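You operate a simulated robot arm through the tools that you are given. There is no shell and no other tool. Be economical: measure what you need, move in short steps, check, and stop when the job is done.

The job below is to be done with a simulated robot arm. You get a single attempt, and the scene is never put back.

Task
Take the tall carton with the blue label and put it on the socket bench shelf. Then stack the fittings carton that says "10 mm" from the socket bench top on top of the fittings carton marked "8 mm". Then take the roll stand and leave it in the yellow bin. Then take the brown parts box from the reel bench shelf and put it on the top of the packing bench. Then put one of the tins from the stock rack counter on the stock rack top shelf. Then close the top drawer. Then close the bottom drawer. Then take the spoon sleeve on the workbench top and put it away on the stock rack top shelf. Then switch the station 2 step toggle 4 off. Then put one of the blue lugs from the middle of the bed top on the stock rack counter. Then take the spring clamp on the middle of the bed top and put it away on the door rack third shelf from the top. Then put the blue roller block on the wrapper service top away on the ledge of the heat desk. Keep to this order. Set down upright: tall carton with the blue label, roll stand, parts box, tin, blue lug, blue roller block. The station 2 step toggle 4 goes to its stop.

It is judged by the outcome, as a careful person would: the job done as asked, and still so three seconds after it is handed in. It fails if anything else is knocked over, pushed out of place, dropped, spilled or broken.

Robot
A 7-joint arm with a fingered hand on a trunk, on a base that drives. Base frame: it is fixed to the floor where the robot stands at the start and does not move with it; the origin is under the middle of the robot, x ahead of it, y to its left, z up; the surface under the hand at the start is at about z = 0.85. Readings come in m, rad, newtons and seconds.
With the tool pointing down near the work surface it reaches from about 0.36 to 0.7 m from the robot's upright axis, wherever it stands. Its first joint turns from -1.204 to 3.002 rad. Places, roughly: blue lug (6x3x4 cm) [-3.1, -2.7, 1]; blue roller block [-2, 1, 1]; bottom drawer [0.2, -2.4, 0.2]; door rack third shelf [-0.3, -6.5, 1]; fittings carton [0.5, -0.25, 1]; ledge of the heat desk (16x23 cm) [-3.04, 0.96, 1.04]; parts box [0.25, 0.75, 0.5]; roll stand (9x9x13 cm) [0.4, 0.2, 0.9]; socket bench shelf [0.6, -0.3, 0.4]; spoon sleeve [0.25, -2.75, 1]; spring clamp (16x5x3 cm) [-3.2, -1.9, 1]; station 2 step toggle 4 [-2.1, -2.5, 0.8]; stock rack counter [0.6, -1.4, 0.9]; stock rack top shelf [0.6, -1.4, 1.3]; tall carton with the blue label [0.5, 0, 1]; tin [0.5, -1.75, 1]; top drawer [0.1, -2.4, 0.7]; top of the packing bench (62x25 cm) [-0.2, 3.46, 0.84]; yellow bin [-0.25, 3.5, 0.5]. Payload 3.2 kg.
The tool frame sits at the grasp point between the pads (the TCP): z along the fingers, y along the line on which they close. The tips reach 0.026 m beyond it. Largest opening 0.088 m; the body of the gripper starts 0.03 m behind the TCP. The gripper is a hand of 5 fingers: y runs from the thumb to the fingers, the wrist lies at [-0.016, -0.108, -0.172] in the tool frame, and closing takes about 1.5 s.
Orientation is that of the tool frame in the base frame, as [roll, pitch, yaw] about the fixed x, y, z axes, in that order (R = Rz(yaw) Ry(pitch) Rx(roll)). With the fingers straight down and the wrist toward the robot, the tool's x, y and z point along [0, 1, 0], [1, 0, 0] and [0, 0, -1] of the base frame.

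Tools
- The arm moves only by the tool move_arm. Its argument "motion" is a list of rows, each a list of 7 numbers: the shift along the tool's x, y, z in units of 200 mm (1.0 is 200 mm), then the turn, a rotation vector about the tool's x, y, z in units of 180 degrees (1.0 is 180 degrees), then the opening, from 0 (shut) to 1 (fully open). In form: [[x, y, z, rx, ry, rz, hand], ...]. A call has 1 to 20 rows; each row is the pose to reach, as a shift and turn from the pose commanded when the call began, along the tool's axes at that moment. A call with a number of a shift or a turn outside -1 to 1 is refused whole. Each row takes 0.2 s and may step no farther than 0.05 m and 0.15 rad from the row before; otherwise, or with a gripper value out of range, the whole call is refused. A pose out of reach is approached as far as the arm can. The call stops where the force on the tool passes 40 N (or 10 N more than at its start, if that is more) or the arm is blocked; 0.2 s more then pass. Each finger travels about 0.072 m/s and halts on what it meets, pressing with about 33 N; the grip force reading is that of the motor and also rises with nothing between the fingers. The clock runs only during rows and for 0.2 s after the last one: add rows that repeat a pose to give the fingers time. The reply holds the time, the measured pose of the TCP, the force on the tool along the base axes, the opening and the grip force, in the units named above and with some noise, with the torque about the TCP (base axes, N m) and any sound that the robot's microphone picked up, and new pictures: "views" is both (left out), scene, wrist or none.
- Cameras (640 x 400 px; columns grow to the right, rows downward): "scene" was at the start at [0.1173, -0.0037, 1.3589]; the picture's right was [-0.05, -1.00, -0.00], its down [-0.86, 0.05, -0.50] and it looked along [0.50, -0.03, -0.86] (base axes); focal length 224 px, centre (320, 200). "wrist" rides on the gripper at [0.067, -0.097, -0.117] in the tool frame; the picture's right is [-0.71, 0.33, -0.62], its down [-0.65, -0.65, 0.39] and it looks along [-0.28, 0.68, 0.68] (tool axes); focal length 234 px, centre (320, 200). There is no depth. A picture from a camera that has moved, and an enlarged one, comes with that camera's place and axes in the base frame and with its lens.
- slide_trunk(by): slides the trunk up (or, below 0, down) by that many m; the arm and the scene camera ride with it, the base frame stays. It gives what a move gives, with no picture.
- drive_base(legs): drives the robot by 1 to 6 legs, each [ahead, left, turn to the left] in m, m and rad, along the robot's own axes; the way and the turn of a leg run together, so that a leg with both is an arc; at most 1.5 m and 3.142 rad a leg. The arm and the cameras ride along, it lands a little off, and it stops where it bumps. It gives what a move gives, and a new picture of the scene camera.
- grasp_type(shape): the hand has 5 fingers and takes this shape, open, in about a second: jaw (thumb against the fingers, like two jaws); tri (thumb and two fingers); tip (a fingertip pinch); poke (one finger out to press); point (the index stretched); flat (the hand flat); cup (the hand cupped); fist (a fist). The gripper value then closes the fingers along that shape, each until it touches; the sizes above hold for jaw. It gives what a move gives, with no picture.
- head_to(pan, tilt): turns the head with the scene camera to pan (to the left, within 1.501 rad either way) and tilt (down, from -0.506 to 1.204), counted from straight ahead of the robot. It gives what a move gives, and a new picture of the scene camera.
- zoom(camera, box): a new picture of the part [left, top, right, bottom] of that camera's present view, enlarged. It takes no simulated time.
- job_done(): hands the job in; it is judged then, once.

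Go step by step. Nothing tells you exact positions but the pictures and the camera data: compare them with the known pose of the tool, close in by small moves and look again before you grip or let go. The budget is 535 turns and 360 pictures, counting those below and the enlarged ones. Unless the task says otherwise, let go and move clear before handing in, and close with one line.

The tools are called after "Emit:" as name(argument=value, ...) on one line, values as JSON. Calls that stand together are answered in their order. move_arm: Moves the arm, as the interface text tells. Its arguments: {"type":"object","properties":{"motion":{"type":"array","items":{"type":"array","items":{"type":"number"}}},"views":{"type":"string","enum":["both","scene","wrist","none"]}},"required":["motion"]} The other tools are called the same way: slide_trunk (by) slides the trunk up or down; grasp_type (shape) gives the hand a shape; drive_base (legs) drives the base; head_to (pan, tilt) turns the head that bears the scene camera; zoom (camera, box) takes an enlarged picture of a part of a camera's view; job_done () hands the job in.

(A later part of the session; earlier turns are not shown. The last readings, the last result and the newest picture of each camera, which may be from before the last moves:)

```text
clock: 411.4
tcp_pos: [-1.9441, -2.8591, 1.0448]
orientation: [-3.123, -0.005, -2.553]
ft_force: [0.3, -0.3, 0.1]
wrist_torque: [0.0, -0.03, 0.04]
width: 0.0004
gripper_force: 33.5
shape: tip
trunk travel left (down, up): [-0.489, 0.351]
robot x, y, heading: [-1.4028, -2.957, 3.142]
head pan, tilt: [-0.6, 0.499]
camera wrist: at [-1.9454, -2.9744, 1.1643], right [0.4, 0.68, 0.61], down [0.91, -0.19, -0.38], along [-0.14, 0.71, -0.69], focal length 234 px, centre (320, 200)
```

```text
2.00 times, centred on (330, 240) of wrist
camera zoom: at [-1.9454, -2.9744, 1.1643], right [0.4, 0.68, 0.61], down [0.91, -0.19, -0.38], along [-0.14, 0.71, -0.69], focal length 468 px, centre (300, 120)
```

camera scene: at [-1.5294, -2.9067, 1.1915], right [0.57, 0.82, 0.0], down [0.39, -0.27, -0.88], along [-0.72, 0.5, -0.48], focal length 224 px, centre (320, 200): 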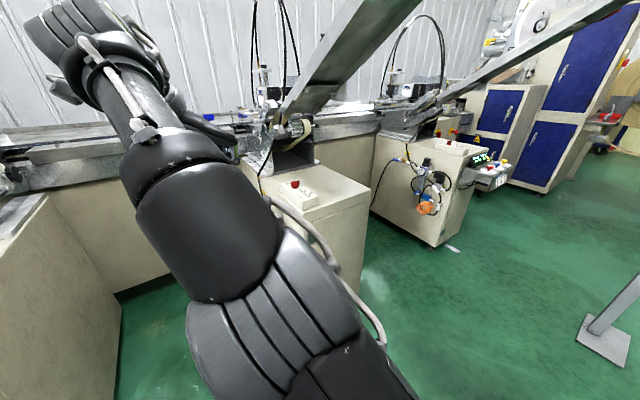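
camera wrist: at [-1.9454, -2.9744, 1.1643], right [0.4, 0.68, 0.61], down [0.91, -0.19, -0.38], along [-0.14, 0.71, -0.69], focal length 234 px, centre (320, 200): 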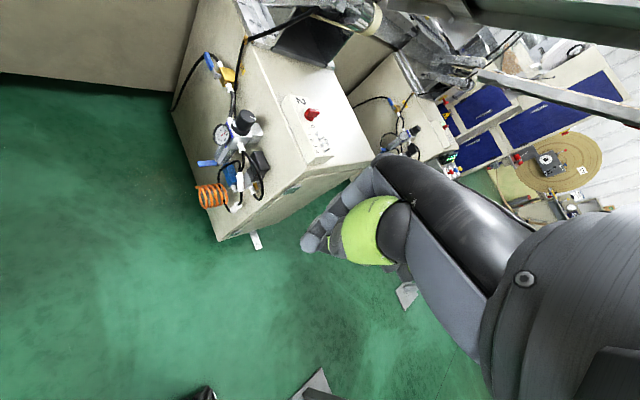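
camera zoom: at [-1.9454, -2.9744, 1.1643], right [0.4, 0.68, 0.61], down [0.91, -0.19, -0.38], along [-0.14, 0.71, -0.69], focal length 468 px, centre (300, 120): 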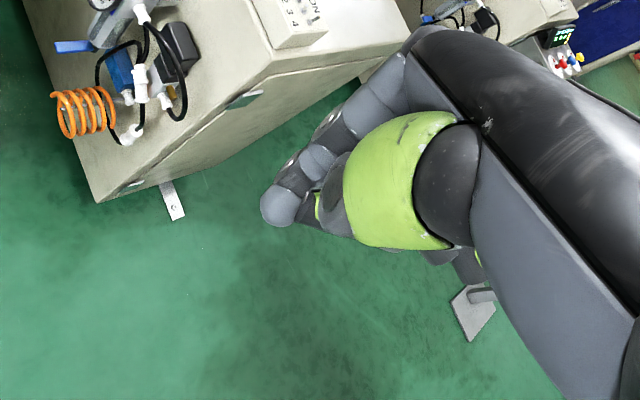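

The "tip" pinch gives a clean fingertip about 2.6 cm beyond the TCP. Toggle 4 ≈(−2.130,−2.532,0.827), OFF is toward −y. Move over.

Emit:
drive_base(legs=[[0.17, 0, 0], [0, -0.3, 0]])

Emit:
move_arm(motion=[[0, 0, 0, 0, 0, 0, 0]], views="wrist")

Emit:
zoom(camera="wrist", box=[160, 140, 400, 340])

```text
clock: 414.5
tcp_pos: [-2.1129, -2.5553, 1.0453]
orientation: [-3.124, -0.005, -2.554]
ft_force: [-0.3, -0.1, 0.7]
wrist_torque: [0.01, 0.01, 0.0]
width: 0.0
gripper_force: 32.7
shape: tip
trunk travel left (down, up): [-0.489, 0.351]
robot x, y, heading: [-1.5762, -2.656, 3.134]
head pan, tilt: [-0.6, 0.499]
camera scene: at [-1.6982, -2.6026, 1.1915], right [0.57, 0.82, 0.0], down [0.39, -0.27, -0.88], along [-0.72, 0.5, -0.48], focal length 224 px, centre (320, 200)
```

scene: 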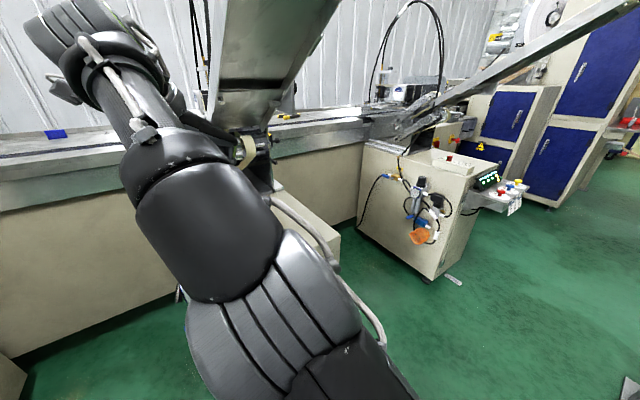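

```text
clock: 414.9
tcp_pos: [-2.1127, -2.5552, 1.0453]
orientation: [-3.123, -0.008, -2.553]
ft_force: [0.1, -0.4, -0.3]
wrist_torque: [0.01, 0.02, -0.03]
width: 0.0001
gripper_force: 32.9
shape: tip
trunk travel left (down, up): [-0.489, 0.351]
robot x, y, heading: [-1.5738, -2.6573, 3.133]
head pan, tilt: [-0.6, 0.499]
camera wrist: at [-2.1142, -2.6704, 1.1644], right [0.4, 0.68, 0.61], down [0.91, -0.19, -0.38], along [-0.14, 0.71, -0.69], focal length 234 px, centre (320, 200)
```

wrist: 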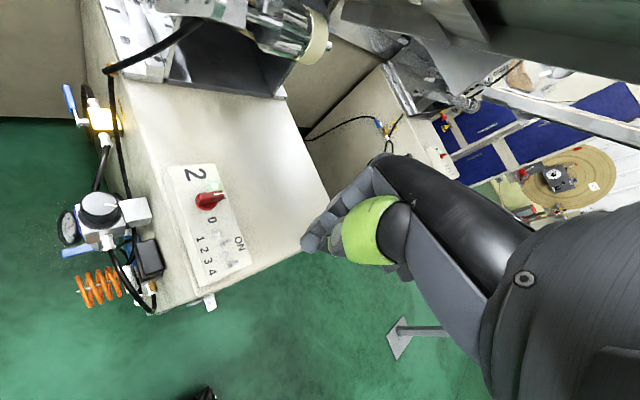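

```text
2.00 times, centred on (280, 240) of wrist
camera zoom: at [-2.1142, -2.6704, 1.1644], right [0.4, 0.68, 0.61], down [0.91, -0.19, -0.38], along [-0.14, 0.71, -0.69], focal length 468 px, centre (400, 120)
```

zoom: 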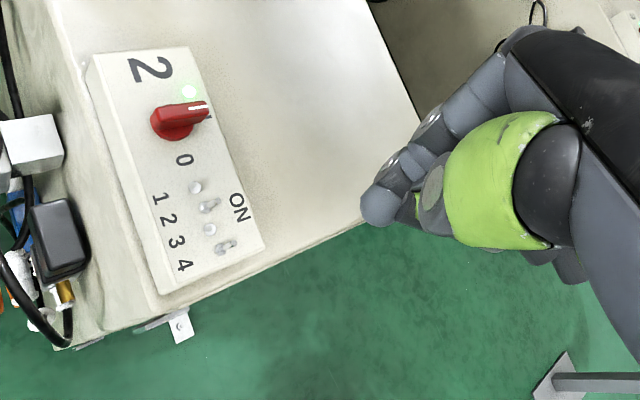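

Emit:
zoom(camera="wrist", box=[220, 220, 268, 280])

```text
6.67 times, centred on (244, 250) of wrist
camera zoom: at [-2.1142, -2.6704, 1.1644], right [0.4, 0.68, 0.61], down [0.91, -0.19, -0.38], along [-0.14, 0.71, -0.69], focal length 1561 px, centre (827, -133)
```

zoom: 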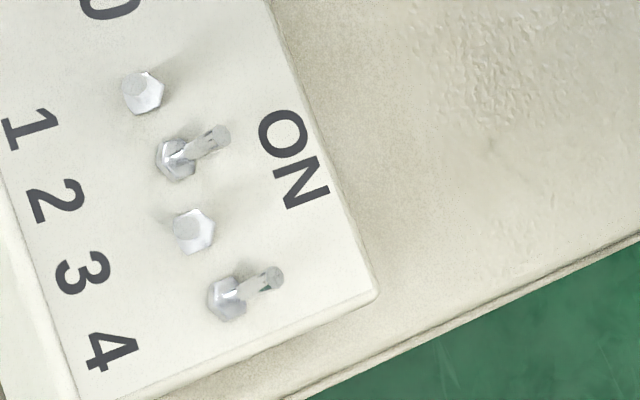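

Emit:
move_arm(motion=[[-0.03, 0.08, 0.18, 0, 0, 0, 0], [-0.06, 0.15, 0.36, 0, 0, 0, 0], [-0.089, 0.2235, 0.54, 0, 0, 0, 0], [-0.089, 0.2235, 0.725, 0, 0, 0, 0]], views="wrist")

Emit:
zoom(camera="wrist", box=[230, 180, 350, 290])

```text
clock: 415.9
tcp_pos: [-2.1216, -2.5059, 0.8983]
orientation: [-3.105, -0.015, -2.566]
ft_force: [-0.5, 0.4, 0.0]
wrist_torque: [-0.01, -0.02, 0.02]
width: 0.0
gripper_force: 32.4
shape: tip
trunk travel left (down, up): [-0.489, 0.351]
robot x, y, heading: [-1.5738, -2.6581, 3.136]
head pan, tilt: [-0.6, 0.499]
camera wrist: at [-2.1239, -2.6179, 1.0192], right [0.41, 0.69, 0.6], down [0.9, -0.21, -0.38], along [-0.13, 0.7, -0.71], focal length 234 px, centre (320, 200)
```

wrist: 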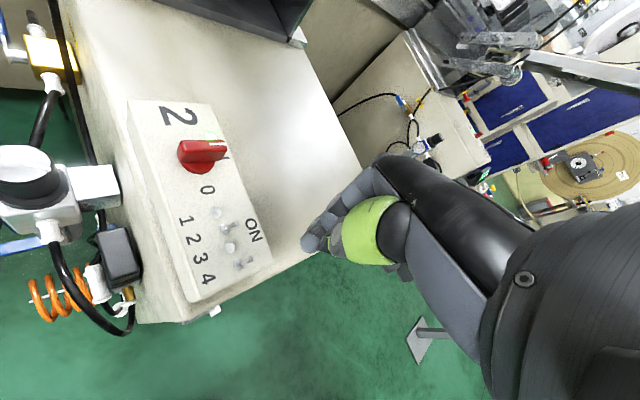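

```text
3.64 times, centred on (290, 235) of wrist
camera zoom: at [-2.1239, -2.6179, 1.0192], right [0.41, 0.69, 0.6], down [0.9, -0.21, -0.38], along [-0.13, 0.7, -0.71], focal length 852 px, centre (429, 73)
```

zoom: 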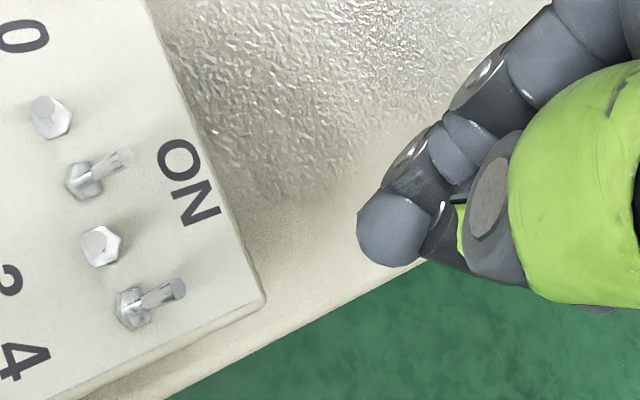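

Emit:
move_arm(motion=[[0.023, 0.015, 0.07, 0, 0, 0, 0], [0.023, 0.015, 0.14, 0, 0, 0, 0], [0.023, 0.015, 0.19, 0, 0, 0, 0]], views="wrist")

Emit:
zoom(camera="wrist", box=[230, 180, 350, 290])

```text
clock: 416.7
tcp_pos: [-2.1286, -2.5088, 0.865]
orientation: [-3.109, -0.025, -2.564]
ft_force: [0.5, 0.2, 0.1]
wrist_torque: [0.01, 0.01, 0.01]
width: 0.0002
gripper_force: 33.0
shape: tip
trunk travel left (down, up): [-0.489, 0.351]
robot x, y, heading: [-1.5759, -2.6572, 3.137]
head pan, tilt: [-0.6, 0.499]
camera wrist: at [-2.1288, -2.6206, 0.987], right [0.41, 0.69, 0.59], down [0.9, -0.21, -0.38], along [-0.14, 0.69, -0.71], focal length 234 px, centre (320, 200)
```

wrist: 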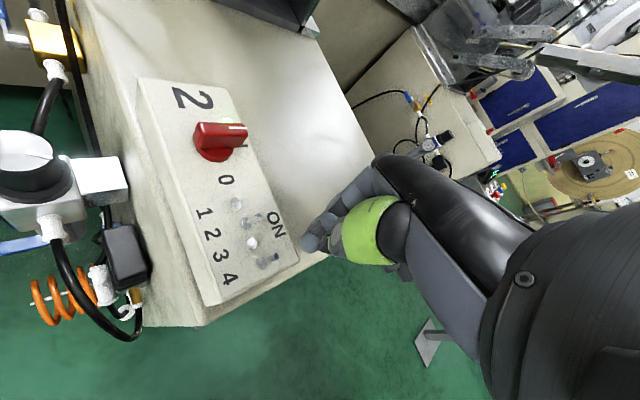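

```text
3.64 times, centred on (290, 235) of wrist
camera zoom: at [-2.1288, -2.6206, 0.987], right [0.41, 0.69, 0.59], down [0.9, -0.21, -0.38], along [-0.14, 0.69, -0.71], focal length 852 px, centre (429, 73)
```

zoom: 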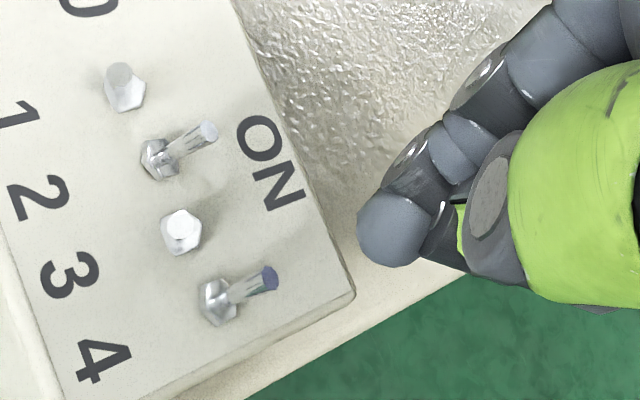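

Emit:
move_arm(motion=[[0, 0, 0.03, 0, 0, 0, 0], [0, 0, 0.035, 0, 0, 0, 0], [0.02, -0.031, 0.035, 0, 0, 0, 0], [0.04, -0.063, 0.035, 0, 0, 0, 0], [0.055, -0.085, 0.035, 0, 0, 0, 0]], views="wrist")

Emit:
zoom(camera="wrist", box=[230, 180, 350, 290])

```text
clock: 417.9
tcp_pos: [-2.1264, -2.5234, 0.8553]
orientation: [-3.103, -0.018, -2.57]
ft_force: [-0.2, 0.2, 0.3]
wrist_torque: [-0.03, 0.04, -0.03]
width: 0.0
gripper_force: 32.6
shape: tip
trunk travel left (down, up): [-0.489, 0.351]
robot x, y, heading: [-1.5702, -2.6538, 3.136]
head pan, tilt: [-0.6, 0.499]
camera wrist: at [-2.1309, -2.6361, 0.9768], right [0.41, 0.69, 0.6], down [0.9, -0.22, -0.37], along [-0.13, 0.69, -0.71], focal length 234 px, centre (320, 200)
```

wrist: 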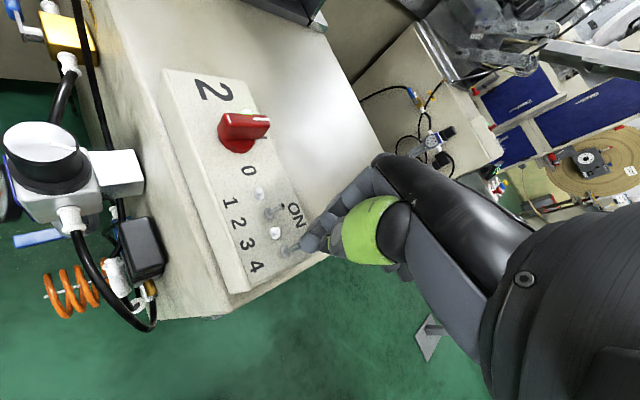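

```text
3.64 times, centred on (290, 235) of wrist
camera zoom: at [-2.1309, -2.6361, 0.9768], right [0.41, 0.69, 0.6], down [0.9, -0.22, -0.37], along [-0.13, 0.69, -0.71], focal length 852 px, centre (429, 73)
```

zoom: 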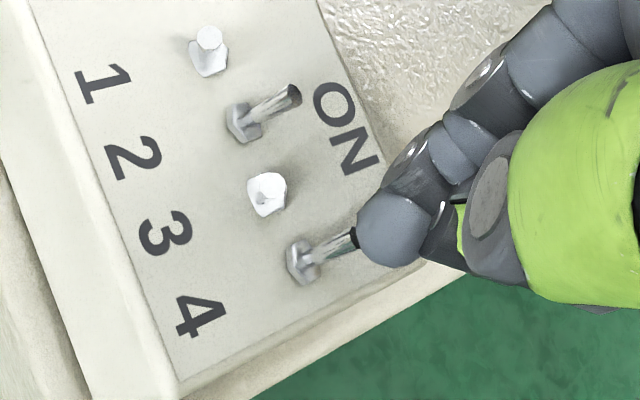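

Emit:
move_arm(motion=[[0.014, -0.021, 0, 0, 0, 0, 0], [0.028, -0.042, 0, 0, 0, 0, 0], [0.041, -0.063, 0, 0, 0, 0, 0], [0.055, -0.084, 0, 0, 0, 0, 0]], views="wrist")

Emit:
zoom(camera="wrist", box=[230, 180, 350, 290])

```text
clock: 418.9
tcp_pos: [-2.1272, -2.5443, 0.8559]
orientation: [-3.099, -0.018, -2.573]
ft_force: [0.5, -0.4, -0.6]
wrist_torque: [0.0, 0.0, -0.02]
width: 0.0
gripper_force: 33.0
shape: tip
trunk travel left (down, up): [-0.489, 0.351]
robot x, y, heading: [-1.5761, -2.6554, 3.139]
head pan, tilt: [-0.6, 0.499]
camera wrist: at [-2.1317, -2.6557, 0.9786], right [0.41, 0.69, 0.6], down [0.9, -0.22, -0.37], along [-0.13, 0.69, -0.71], focal length 234 px, centre (320, 200)
```

wrist: 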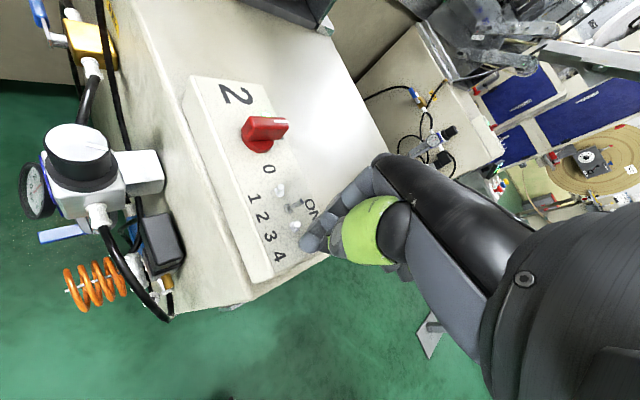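

```text
3.64 times, centred on (290, 235) of wrist
camera zoom: at [-2.1317, -2.6557, 0.9786], right [0.41, 0.69, 0.6], down [0.9, -0.22, -0.37], along [-0.13, 0.69, -0.71], focal length 852 px, centre (429, 73)
```

zoom: 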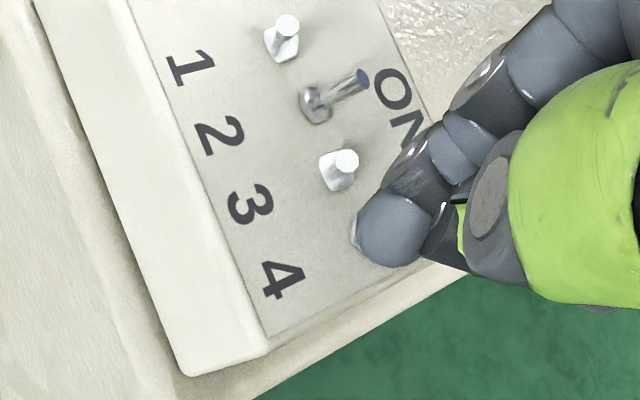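

Emit:
move_arm(motion=[[0.01, -0.015, 0, 0, 0, 0, 0], [0.01, -0.015, -0.1, 0, 0, 0, 0], [0.01, -0.015, -0.25, 0, 0, 0, 0], [-0.05, 0.1, -0.35, 0, 0, 0, 0]], views="wrist")

Emit:
zoom(camera="wrist", box=[200, 180, 350, 310])

```text
clock: 419.9
tcp_pos: [-2.1289, -2.5295, 0.9247]
orientation: [-3.122, -0.001, -2.551]
ft_force: [-0.6, 0.9, 0.0]
wrist_torque: [-0.01, -0.01, 0.0]
width: 0.0
gripper_force: 32.8
shape: tip
trunk travel left (down, up): [-0.489, 0.351]
robot x, y, heading: [-1.5747, -2.659, 3.136]
head pan, tilt: [-0.6, 0.499]
camera wrist: at [-2.1309, -2.6451, 1.0428], right [0.4, 0.68, 0.62], down [0.91, -0.19, -0.38], along [-0.14, 0.71, -0.69], focal length 234 px, centre (320, 200)
```

wrist: 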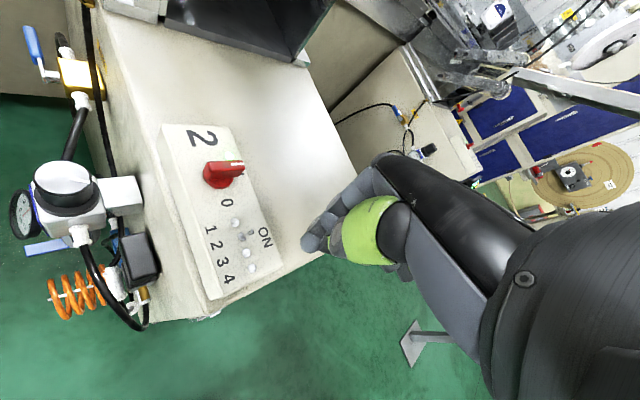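

```text
3.08 times, centred on (275, 245) of wrist
camera zoom: at [-2.1309, -2.6451, 1.0428], right [0.4, 0.68, 0.62], down [0.91, -0.19, -0.38], along [-0.14, 0.71, -0.69], focal length 720 px, centre (458, 62)
```

zoom: 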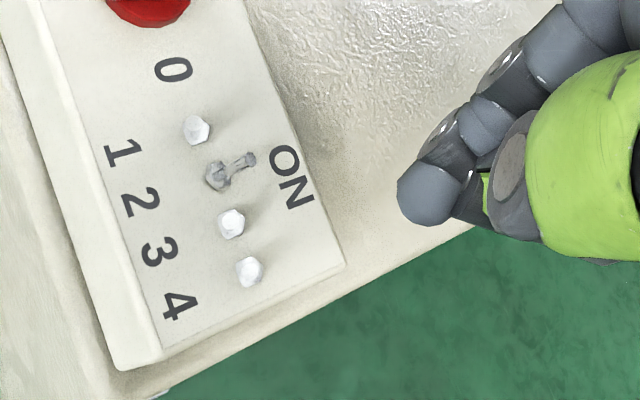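

Toggle 4 is now off like 1 and 3. Next the blue lugs on the bed. Retreat a little and look down the lane between cabinets 1 and 2.

Emit:
move_arm(motion=[[0, 0, -0.2, 0, 0, 0, 0], [0, 0, -0.4, 0, 0, 0, 0], [0, 0, -0.6, 0, 0, 0, 0]], views="none")

Emit:
drive_base(legs=[[-0.05, 0.36, 0]])

Emit:
grasp_type(shape="jaw")

Emit:
slide_trunk(by=0.3)

Emit:
head_to(pan=0.15, tilt=0.5)

```text
clock: 420.7
tcp_pos: [-2.1291, -2.5246, 1.042]
orientation: [-3.12, -0.002, -2.555]
ft_force: [-0.1, 0.0, -0.1]
wrist_torque: [-0.01, -0.03, -0.01]
width: 0.0
gripper_force: 32.8
shape: tip
trunk travel left (down, up): [-0.489, 0.351]
robot x, y, heading: [-1.5722, -2.6574, 3.133]
head pan, tilt: [-0.6, 0.499]
```

```text
clock: 423.0
tcp_pos: [-2.0783, -2.8805, 1.0438]
orientation: [-3.121, -0.005, -2.555]
ft_force: [-0.5, 0.1, 0.8]
wrist_torque: [0.02, 0.05, 0.01]
width: 0.0001
gripper_force: 32.8
shape: tip
trunk travel left (down, up): [-0.489, 0.351]
robot x, y, heading: [-1.5231, -3.0083, 3.14]
head pan, tilt: [-0.6, 0.499]
camera scene: at [-1.6492, -2.9578, 1.1915], right [0.57, 0.82, 0.0], down [0.39, -0.27, -0.88], along [-0.72, 0.5, -0.48], focal length 224 px, centre (320, 200)
```

scene: 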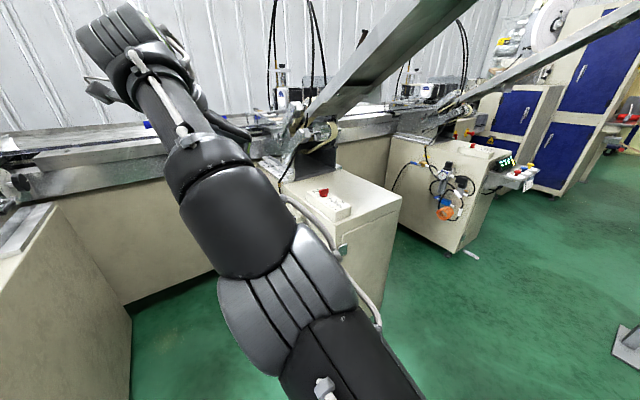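

```text
clock: 423.9
tcp_pos: [-2.0785, -2.8801, 1.0434]
orientation: [-3.121, -0.006, -2.555]
ft_force: [-1.1, 0.4, 0.2]
wrist_torque: [-0.02, -0.02, 0.01]
width: 0.0877
gripper_force: 0.1
shape: jaw
trunk travel left (down, up): [-0.489, 0.351]
robot x, y, heading: [-1.5265, -3.0079, 3.135]
head pan, tilt: [-0.6, 0.499]
```

```text
clock: 426.9
tcp_pos: [-2.0792, -2.8805, 1.3434]
orientation: [-3.121, -0.006, -2.557]
ft_force: [0.2, 0.1, -0.8]
wrist_torque: [0.0, -0.01, -0.02]
width: 0.0876
gripper_force: 0.0
shape: jaw
trunk travel left (down, up): [-0.789, 0.051]
robot x, y, heading: [-1.5267, -3.0109, 3.14]
head pan, tilt: [-0.6, 0.499]
```

```text
clock: 428.0
tcp_pos: [-2.0783, -2.8804, 1.3433]
orientation: [-3.122, -0.007, -2.555]
ft_force: [0.2, 0.0, 0.2]
wrist_torque: [-0.01, -0.01, -0.02]
width: 0.0876
gripper_force: 0.0
shape: jaw
trunk travel left (down, up): [-0.789, 0.051]
robot x, y, heading: [-1.5246, -3.0114, 3.136]
head pan, tilt: [0.15, 0.499]
camera scene: at [-1.6646, -3.022, 1.4915], right [-0.14, 0.99, 0.0], down [0.47, 0.07, -0.88], along [-0.87, -0.13, -0.48], focal length 224 px, centre (320, 200)
```

scene: 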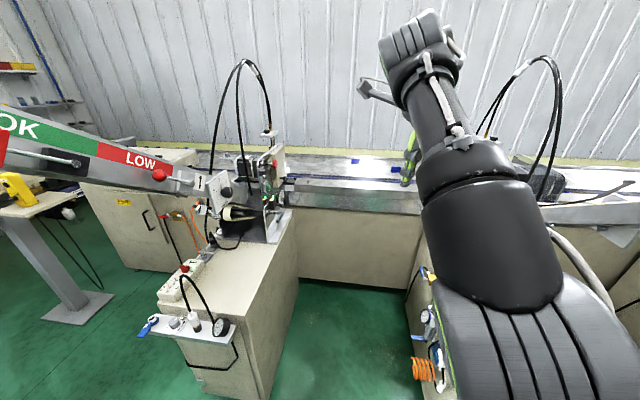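

Emit:
zoom(camera="scene", box=[280, 130, 440, 230])

```text
4.00 times, centred on (360, 180) of scene
camera zoom: at [-1.6646, -3.022, 1.4915], right [-0.14, 0.99, 0.0], down [0.47, 0.07, -0.88], along [-0.87, -0.13, -0.48], focal length 898 px, centre (160, 280)
```

zoom: 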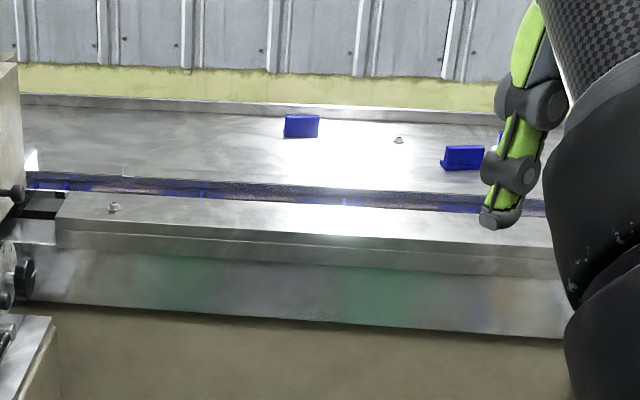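

Lug B ≈(−3.09,−2.735) behind the channel; lane between cabinets is ≈0.6 m. Turn the hand to natural orientation, shifted right so the arm stays straight ahead of the shoulder.

Emit:
move_arm(motion=[[-0.06, 0.09, 0, 0, 0, -0.044, 1], [-0.12, 0.18, 0, 0, 0, -0.088, 1], [-0.18, 0.27, 0, 0, 0, -0.132, 1], [-0.24, 0.36, 0, 0, 0, -0.176, 1], [-0.3, 0.45, 0, 0, 0, -0.22, 1], [-0.36, 0.54, 0, 0, 0, -0.264, 1], [-0.416, 0.624, 0, 0, 0, -0.309, 1]], views="scene")

```text
clock: 429.6
tcp_pos: [-2.0792, -2.7265, 1.34]
orientation: [-3.135, -0.021, -1.583]
ft_force: [-0.1, 0.6, -0.5]
wrist_torque: [-0.03, -0.01, -0.01]
width: 0.0875
gripper_force: 0.1
shape: jaw
trunk travel left (down, up): [-0.789, 0.051]
robot x, y, heading: [-1.5235, -3.01, 3.138]
head pan, tilt: [0.15, 0.499]
camera scene: at [-1.6652, -3.02, 1.4914], right [-0.14, 0.99, 0.0], down [0.47, 0.07, -0.88], along [-0.87, -0.13, -0.48], focal length 224 px, centre (320, 200)
```

scene: 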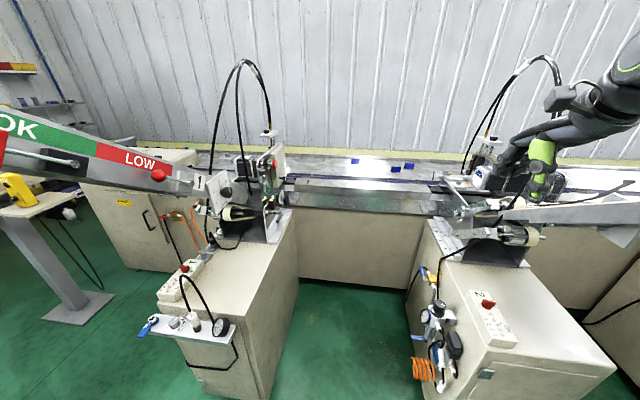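

Emit:
zoom(camera="scene", box=[320, 140, 448, 220])

```text
5.00 times, centred on (384, 180) of scene
camera zoom: at [-1.6652, -3.02, 1.4914], right [-0.14, 0.99, 0.0], down [0.47, 0.07, -0.88], along [-0.87, -0.13, -0.48], focal length 1122 px, centre (0, 300)
```

zoom: 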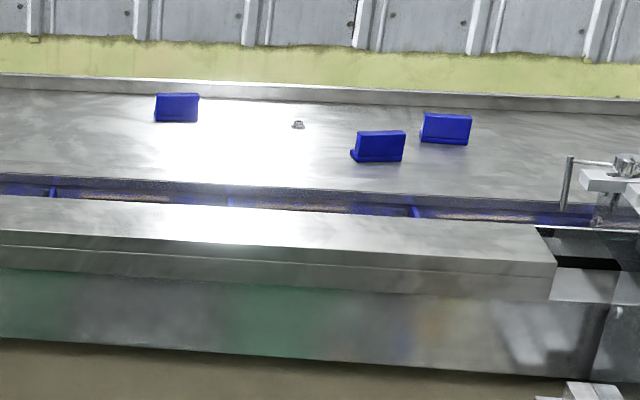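

Emit:
head_to(pan=-0.7, tilt=0.3)

```text
clock: 430.8
tcp_pos: [-2.0773, -2.7285, 1.3409]
orientation: [-3.137, -0.02, -1.587]
ft_force: [0.6, -0.6, 0.5]
wrist_torque: [0.0, -0.02, -0.03]
width: 0.0876
gripper_force: 0.2
shape: jaw
trunk travel left (down, up): [-0.789, 0.051]
robot x, y, heading: [-1.5254, -3.0094, 3.139]
head pan, tilt: [-0.7, 0.3]
camera scene: at [-1.6457, -2.9486, 1.5099], right [0.65, 0.76, 0.0], down [0.23, -0.19, -0.96], along [-0.73, 0.62, -0.3], focal length 224 px, centre (320, 200)
```

scene: 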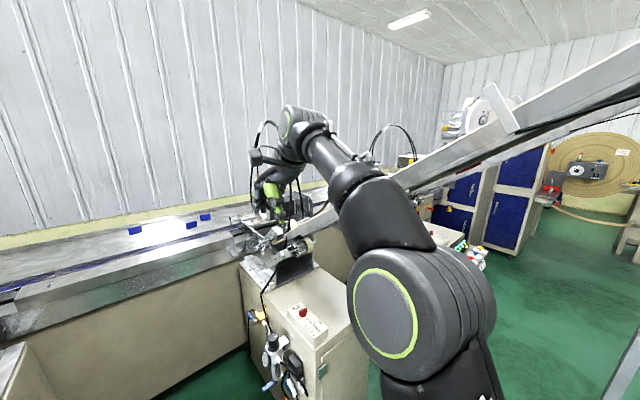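

Emit:
drive_base(legs=[[0.45, 0, 0]])

Emit:
head_to(pan=-0.3, tilt=0.5)

```text
clock: 433.5
tcp_pos: [-2.5225, -2.7194, 1.3409]
orientation: [-3.134, -0.019, -1.594]
ft_force: [0.4, -0.1, 0.1]
wrist_torque: [0.03, 0.01, 0.0]
width: 0.0877
gripper_force: 0.0
shape: jaw
trunk travel left (down, up): [-0.789, 0.051]
robot x, y, heading: [-1.9723, -3.0062, 3.126]
head pan, tilt: [-0.7, 0.3]
camera scene: at [-2.0917, -2.9428, 1.5099], right [0.66, 0.76, 0.0], down [0.22, -0.19, -0.96], along [-0.72, 0.63, -0.3], focal length 224 px, centre (320, 200)
```

scene: 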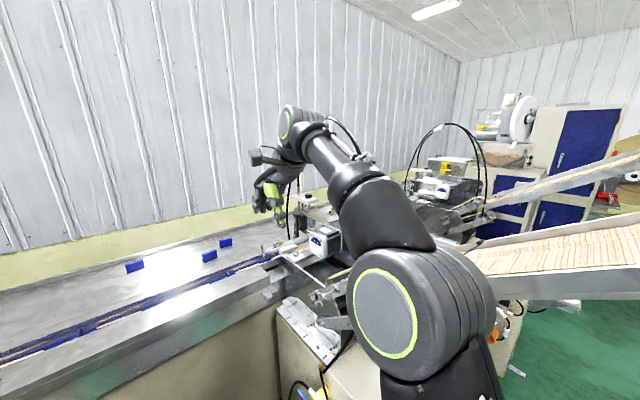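

```text
clock: 434.4
tcp_pos: [-2.523, -2.7194, 1.3407]
orientation: [-3.136, -0.019, -1.595]
ft_force: [0.7, -0.8, 0.0]
wrist_torque: [-0.01, 0.03, -0.03]
width: 0.0878
gripper_force: 0.1
shape: jaw
trunk travel left (down, up): [-0.789, 0.051]
robot x, y, heading: [-1.9713, -3.0054, 3.126]
head pan, tilt: [-0.3, 0.499]
camera scene: at [-2.1077, -2.9756, 1.4916], right [0.31, 0.95, 0.0], down [0.45, -0.15, -0.88], along [-0.83, 0.27, -0.48], focal length 224 px, centre (320, 200)
```

scene: 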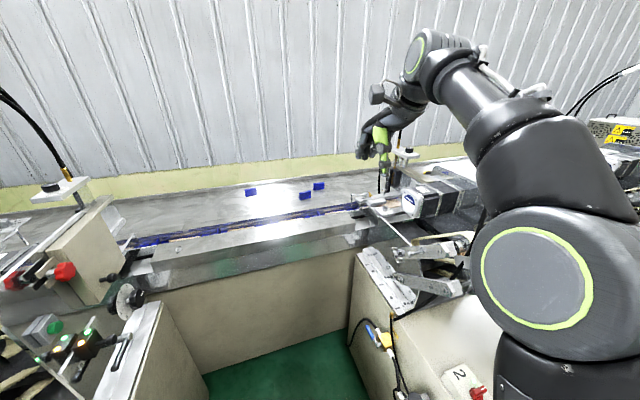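

Emit:
zoom(camera="scene", box=[220, 160, 380, 260])

```text
4.00 times, centred on (300, 210) of scene
camera zoom: at [-2.1077, -2.9756, 1.4916], right [0.31, 0.95, 0.0], down [0.45, -0.15, -0.88], along [-0.83, 0.27, -0.48], focal length 898 px, centre (400, 160)
```

zoom: 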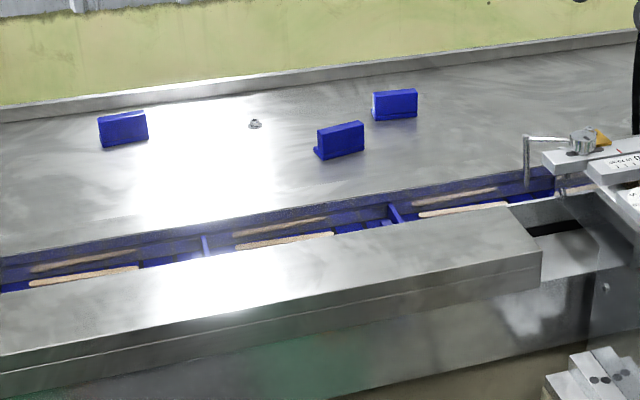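

Emit:
drive_base(legs=[[0.3, 0, 0.012]])

Emit:
drive_base(legs=[[0.17, 0, 0]])

Emit:
move_arm(motion=[[0, 0.1, 0.15, 0, 0, 0.02, 1], [0, 0.2, 0.3, 0, 0, 0.0427, 1], [0, 0.3, 0.5, 0, 0, 0.0427, 1], [0, 0.4, 0.7, 0, 0, 0.0427, 1], [0, 0.45, 0.9, 0, 0, 0.0427, 1]])

```text
clock: 436.4
tcp_pos: [-2.8242, -2.7224, 1.3406]
orientation: [-3.136, -0.019, -1.583]
ft_force: [0.7, -0.1, -0.1]
wrist_torque: [-0.04, 0.0, -0.01]
width: 0.0878
gripper_force: 0.1
shape: jaw
trunk travel left (down, up): [-0.789, 0.051]
robot x, y, heading: [-2.2768, -3.0029, 3.135]
head pan, tilt: [-0.3, 0.499]
camera scene: at [-2.407, -2.974, 1.4916], right [0.3, 0.95, 0.0], down [0.46, -0.14, -0.88], along [-0.84, 0.26, -0.48], focal length 224 px, centre (320, 200)
```

scene: 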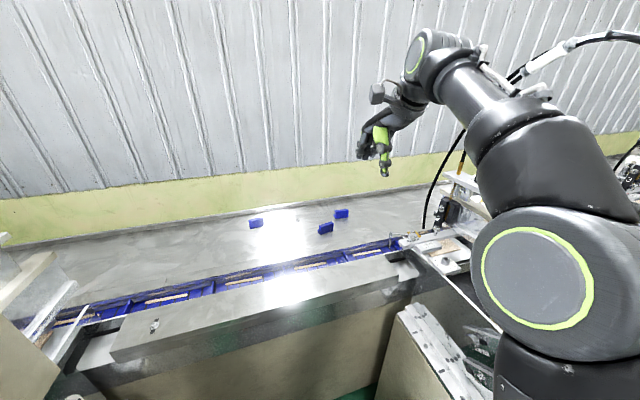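

```text
clock: 437.9
tcp_pos: [-2.9908, -2.7218, 1.3423]
orientation: [-3.137, -0.018, -1.583]
ft_force: [-0.1, 1.2, -0.7]
wrist_torque: [-0.01, -0.01, 0.0]
width: 0.088
gripper_force: 0.1
shape: jaw
trunk travel left (down, up): [-0.789, 0.051]
robot x, y, heading: [-2.4362, -2.9987, 3.142]
head pan, tilt: [-0.3, 0.499]
camera scene: at [-2.5738, -2.9736, 1.4916], right [0.3, 0.95, 0.0], down [0.46, -0.14, -0.88], along [-0.84, 0.26, -0.48], focal length 224 px, centre (320, 200)
```

scene: 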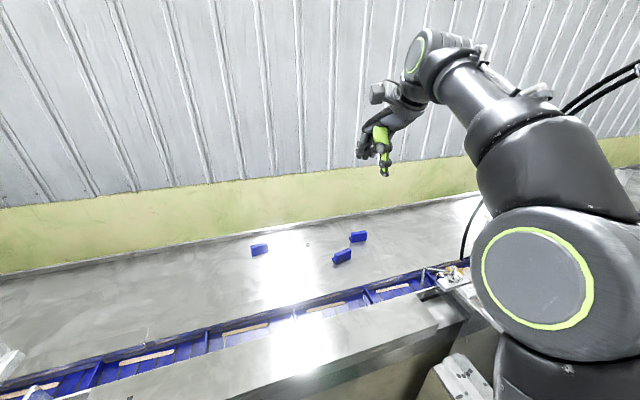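

```text
clock: 439.1
tcp_pos: [-3.0824, -2.7251, 1.1619]
orientation: [-3.134, -0.019, -1.717]
ft_force: [-0.4, 0.4, -0.3]
wrist_torque: [0.0, -0.02, -0.02]
width: 0.0879
gripper_force: 0.0
shape: jaw
trunk travel left (down, up): [-0.789, 0.051]
robot x, y, heading: [-2.4376, -3.0017, 3.137]
head pan, tilt: [-0.3, 0.499]
camera scene: at [-2.576, -2.9729, 1.4914], right [0.3, 0.95, 0.0], down [0.46, -0.14, -0.88], along [-0.84, 0.26, -0.48], focal length 224 px, centre (320, 200)
camera wrist: at [-2.9956, -2.8014, 1.2811], right [-0.23, 0.76, 0.61], down [0.74, 0.54, -0.4], along [-0.63, 0.36, -0.69], focal length 234 px, centre (320, 200)
```

scene: 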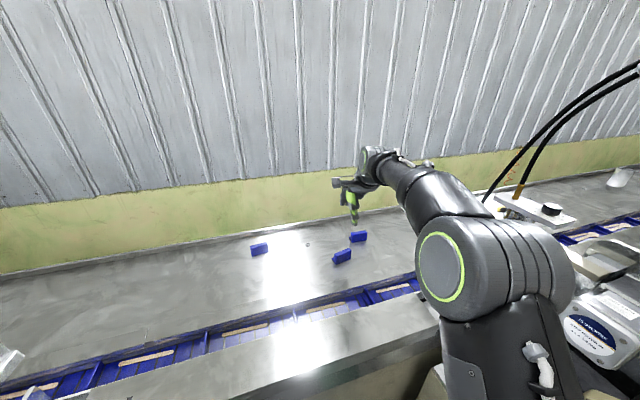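
wrist: 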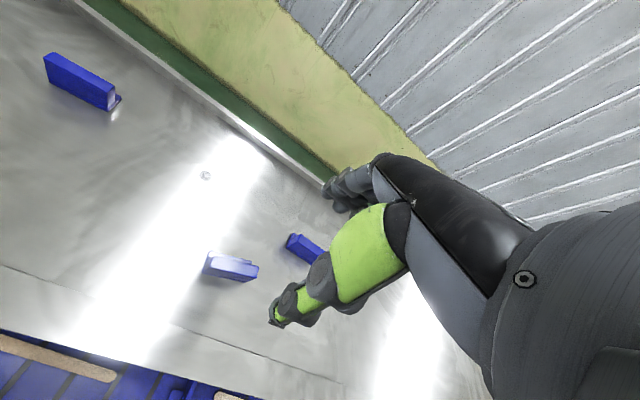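

Emit:
zoom(camera="wrist", box=[190, 220, 340, 300])

Emit:
zoom(camera="scene", box=[300, 200, 400, 280])

```text
4.27 times, centred on (265, 260) of wrist
camera zoom: at [-2.9956, -2.8014, 1.2811], right [-0.23, 0.76, 0.61], down [0.74, 0.54, -0.4], along [-0.63, 0.36, -0.69], focal length 999 px, centre (555, -56)
```

zoom: 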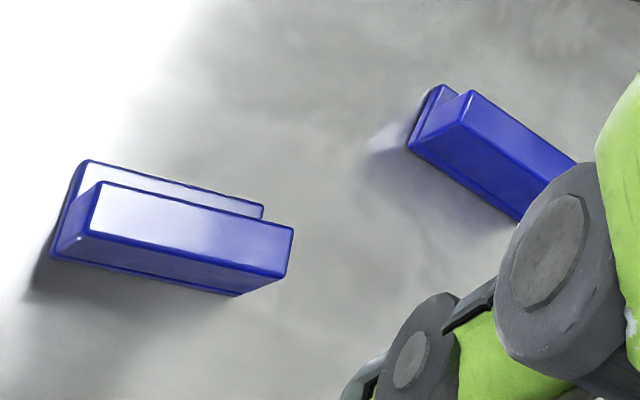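

```text
5.00 times, centred on (350, 240) of scene
camera zoom: at [-2.576, -2.9729, 1.4914], right [0.3, 0.95, 0.0], down [0.46, -0.14, -0.88], along [-0.84, 0.26, -0.48], focal length 1122 px, centre (170, 0)
```

zoom: 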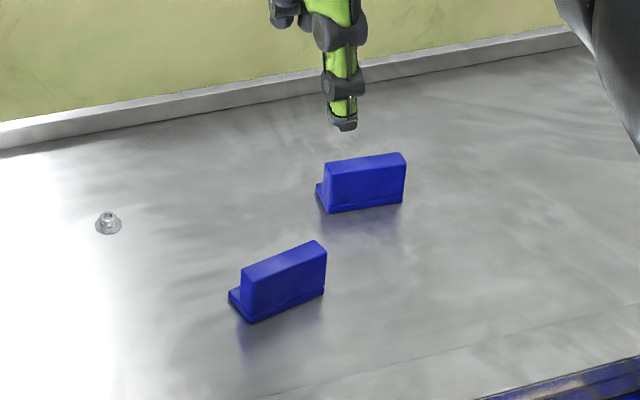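

Emit:
move_arm(motion=[[0.005, 0.03, 0.15, 0, 0, -0.036, 1], [0.01, 0.06, 0.3, 0, 0, -0.072, 1], [0.015, 0.1, 0.45, 0, 0, -0.107, 1], [0.019, 0.127, 0.62, 0, 0, -0.107, 1]], views="wrist")

Emit:
zoom(camera="wrist", box=[200, 180, 360, 330])

Emit:
zoom(camera="scene", box=[300, 200, 400, 280])

```text
clock: 440.1
tcp_pos: [-3.1066, -2.7263, 1.0375]
orientation: [3.141, -0.018, -1.382]
ft_force: [-0.2, -0.2, 0.7]
wrist_torque: [0.02, -0.01, 0.0]
width: 0.0878
gripper_force: 0.1
shape: jaw
trunk travel left (down, up): [-0.789, 0.051]
robot x, y, heading: [-2.44, -3.0014, 3.141]
head pan, tilt: [-0.3, 0.499]
camera wrist: at [-2.9984, -2.7701, 1.1555], right [-0.46, 0.64, 0.61], down [0.52, 0.75, -0.4], along [-0.72, 0.13, -0.68], focal length 234 px, centre (320, 200)
```

wrist: 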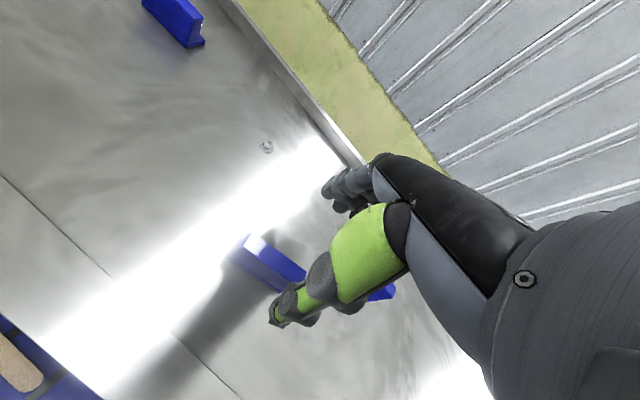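

```text
2.67 times, centred on (280, 255) of wrist
camera zoom: at [-2.9984, -2.7701, 1.1555], right [-0.46, 0.64, 0.61], down [0.52, 0.75, -0.4], along [-0.72, 0.13, -0.68], focal length 624 px, centre (427, 53)
```

zoom: 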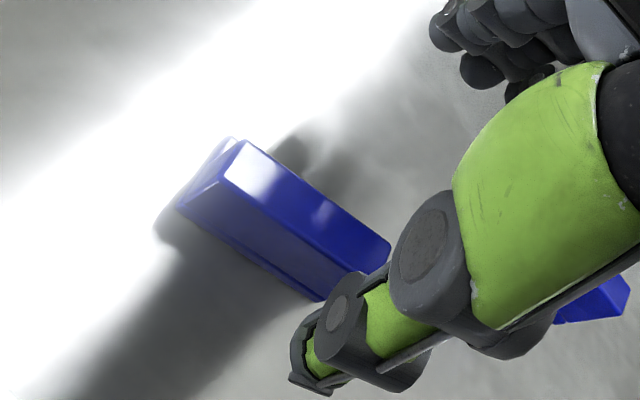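

```text
5.00 times, centred on (350, 240) of scene
camera zoom: at [-2.5762, -2.973, 1.4914], right [0.3, 0.95, 0.0], down [0.46, -0.14, -0.88], along [-0.84, 0.26, -0.48], focal length 1122 px, centre (170, 0)
```

zoom: 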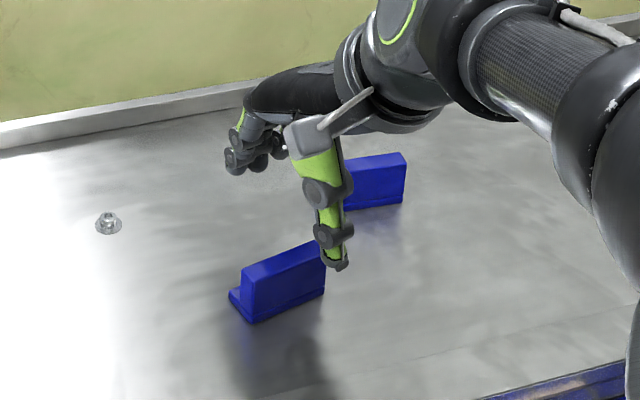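

Emit:
move_arm(motion=[[0, 0, 0.12, 0, 0, 0, 1], [0, 0, 0.24, 0, 0, 0, 1], [0, 0, 0.33, 0, 0, 0, 1]], views="wrist")

Emit:
zoom(camera="scene", box=[300, 200, 400, 280])

```text
clock: 440.9
tcp_pos: [-3.1053, -2.7285, 0.9762]
orientation: [3.134, -0.018, -1.381]
ft_force: [-0.9, 0.4, 10.6]
wrist_torque: [0.12, -0.11, -0.06]
width: 0.0881
gripper_force: 0.0
shape: jaw
trunk travel left (down, up): [-0.789, 0.051]
robot x, y, heading: [-2.4395, -3.001, 3.133]
head pan, tilt: [-0.3, 0.499]
camera wrist: at [-2.9954, -2.7724, 1.0924], right [-0.45, 0.64, 0.61], down [0.52, 0.75, -0.41], along [-0.72, 0.13, -0.68], focal length 234 px, centre (320, 200)
```

wrist: 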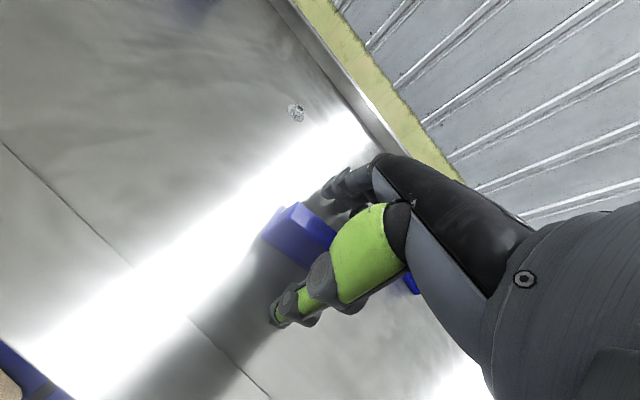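

```text
5.00 times, centred on (350, 240) of scene
camera zoom: at [-2.5713, -2.9745, 1.4921], right [0.3, 0.95, 0.0], down [0.45, -0.14, -0.88], along [-0.84, 0.26, -0.48], focal length 1122 px, centre (170, 0)
```

zoom: 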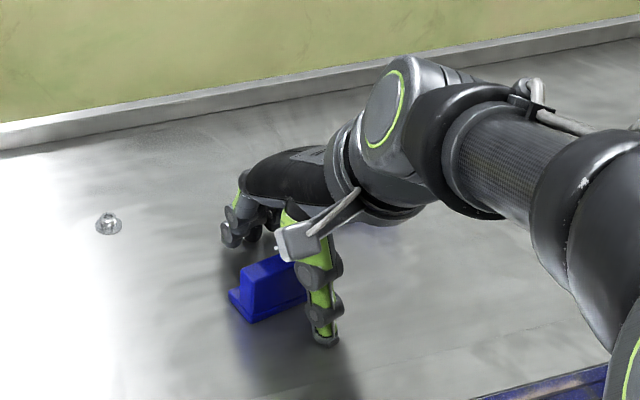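

Emit:
move_arm(motion=[[0, 0, -0.02, 0, 0, 0, 1], [0.05, 0, -0.02, 0, 0, 0, 1], [0.05, 0, -0.02, 0, 0, 0, 0.6], [0.05, 0, -0.02, 0, 0, 0, 0.2], [0.05, 0, -0.02, 0, 0, 0, 0], [0.05, 0, -0.02, 0, 0, 0, 0], [0.05, 0, -0.02, 0, 0, 0, 0], [0.05, 0, -0.02, 0, 0, 0, 0], [0.05, 0, -0.02, 0, 0, 0, 0]], views="wrist")

Emit:
zoom(camera="scene", box=[300, 200, 400, 280])

```text
clock: 442.9
tcp_pos: [-3.1026, -2.7376, 0.9787]
orientation: [3.135, -0.017, -1.381]
ft_force: [2.4, 1.3, 15.4]
wrist_torque: [0.18, 0.14, -0.04]
width: 0.0275
gripper_force: 32.9
shape: jaw
trunk travel left (down, up): [-0.789, 0.051]
robot x, y, heading: [-2.4365, -2.9995, 3.134]
head pan, tilt: [-0.3, 0.499]
camera wrist: at [-2.9933, -2.7823, 1.0966], right [-0.46, 0.64, 0.61], down [0.52, 0.75, -0.4], along [-0.72, 0.13, -0.68], focal length 234 px, centre (320, 200)
```

wrist: 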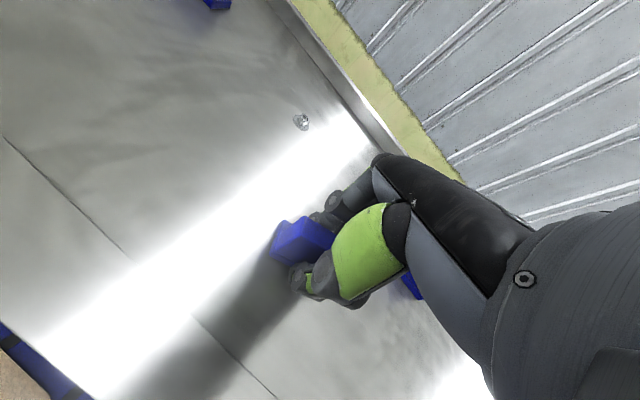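

```text
5.00 times, centred on (350, 240) of scene
camera zoom: at [-2.5703, -2.9745, 1.4921], right [0.3, 0.95, 0.0], down [0.45, -0.14, -0.88], along [-0.84, 0.26, -0.48], focal length 1122 px, centre (170, 0)
```

zoom: 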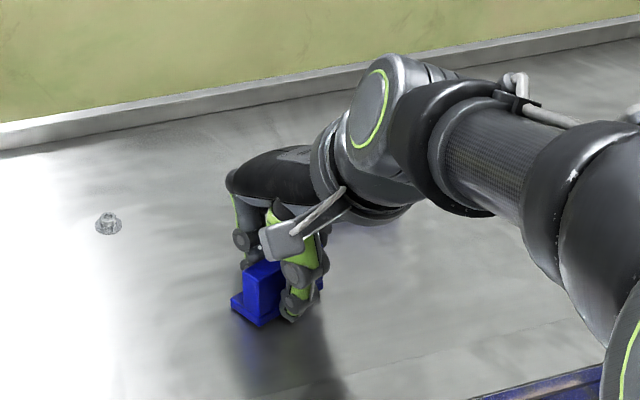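

Emit:
move_arm(motion=[[0, 0, -0.15, 0, 0, 0, 0], [0, 0, -0.35, 0, 0, 0, 0], [0, 0, -0.55, 0, 0, 0, 0], [0, 0, -0.75, 0, 0, 0, 0], [0, 0, -0.95, 0, 0, 0, 0]], views="both")

```text
clock: 444.1
tcp_pos: [-3.1054, -2.7316, 1.1652]
orientation: [3.141, -0.019, -1.382]
ft_force: [0.4, -1.0, -0.7]
wrist_torque: [0.02, -0.01, 0.0]
width: 0.026
gripper_force: 33.0
shape: jaw
trunk travel left (down, up): [-0.789, 0.051]
robot x, y, heading: [-2.439, -3.0017, 3.141]
head pan, tilt: [-0.3, 0.499]
camera scene: at [-2.5747, -2.9739, 1.4915], right [0.3, 0.95, 0.0], down [0.46, -0.14, -0.88], along [-0.84, 0.26, -0.48], focal length 224 px, centre (320, 200)
camera wrist: at [-2.9968, -2.7762, 1.2835], right [-0.46, 0.64, 0.61], down [0.52, 0.75, -0.4], along [-0.72, 0.13, -0.68], focal length 234 px, centre (320, 200)
```

scene: 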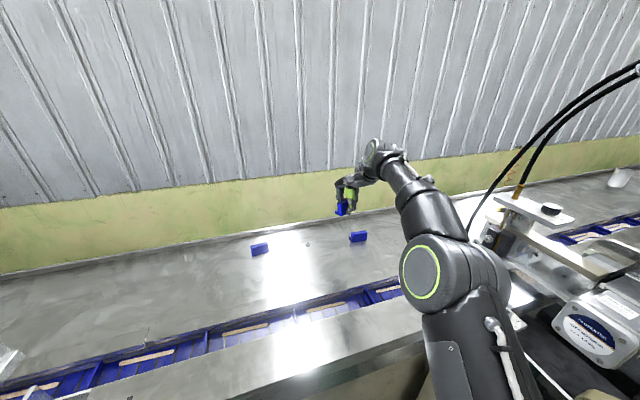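
wrist: 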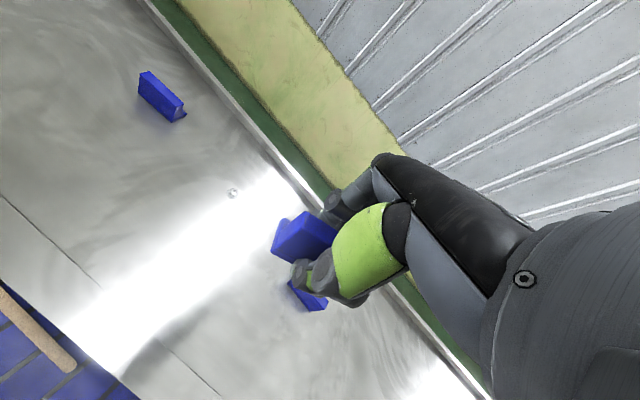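

Emit:
move_arm(motion=[[0.02, -0.1, -0.17, 0, 0, 0, 0], [0.04, -0.2, -0.34, 0, 0, 0, 0], [0.06, -0.3, -0.51, 0, 0, 0, 0], [0.08, -0.42, -0.68, 0, 0, 0, 0], [0.1, -0.54, -0.85, 0, 0, 0, 0]], views="none")

Emit:
drive_base(legs=[[-0.5, 0, 0], [-0.45, 0, 0]])

```text
clock: 445.3
tcp_pos: [-2.996, -2.7287, 1.3369]
orientation: [-3.141, -0.019, -1.383]
ft_force: [0.6, -0.1, 0.6]
wrist_torque: [0.02, 0.02, 0.02]
width: 0.0258
gripper_force: 33.0
shape: jaw
trunk travel left (down, up): [-0.789, 0.051]
robot x, y, heading: [-2.4384, -3.0008, 3.137]
head pan, tilt: [-0.3, 0.499]
```

```text
clock: 450.6
tcp_pos: [-2.0451, -2.7307, 1.3369]
orientation: [-3.141, -0.021, -1.379]
ft_force: [-0.5, -0.2, -0.1]
wrist_torque: [0.04, -0.02, 0.0]
width: 0.0258
gripper_force: 32.8
shape: jaw
trunk travel left (down, up): [-0.789, 0.051]
robot x, y, heading: [-1.4827, -3.004, 3.142]
head pan, tilt: [-0.3, 0.499]
camera scene: at [-1.6198, -2.9741, 1.4915], right [0.3, 0.96, 0.0], down [0.46, -0.14, -0.88], along [-0.84, 0.26, -0.48], focal length 224 px, centre (320, 200)
```

scene: 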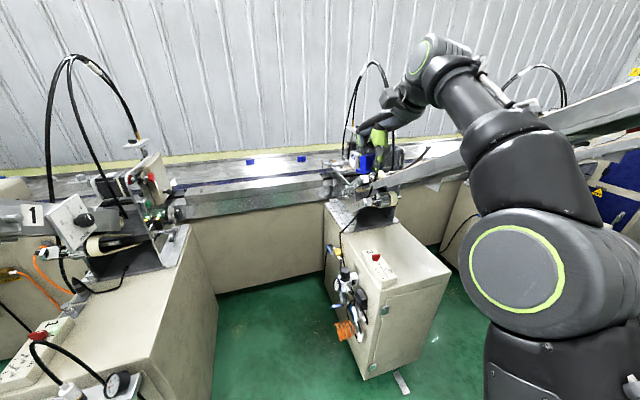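

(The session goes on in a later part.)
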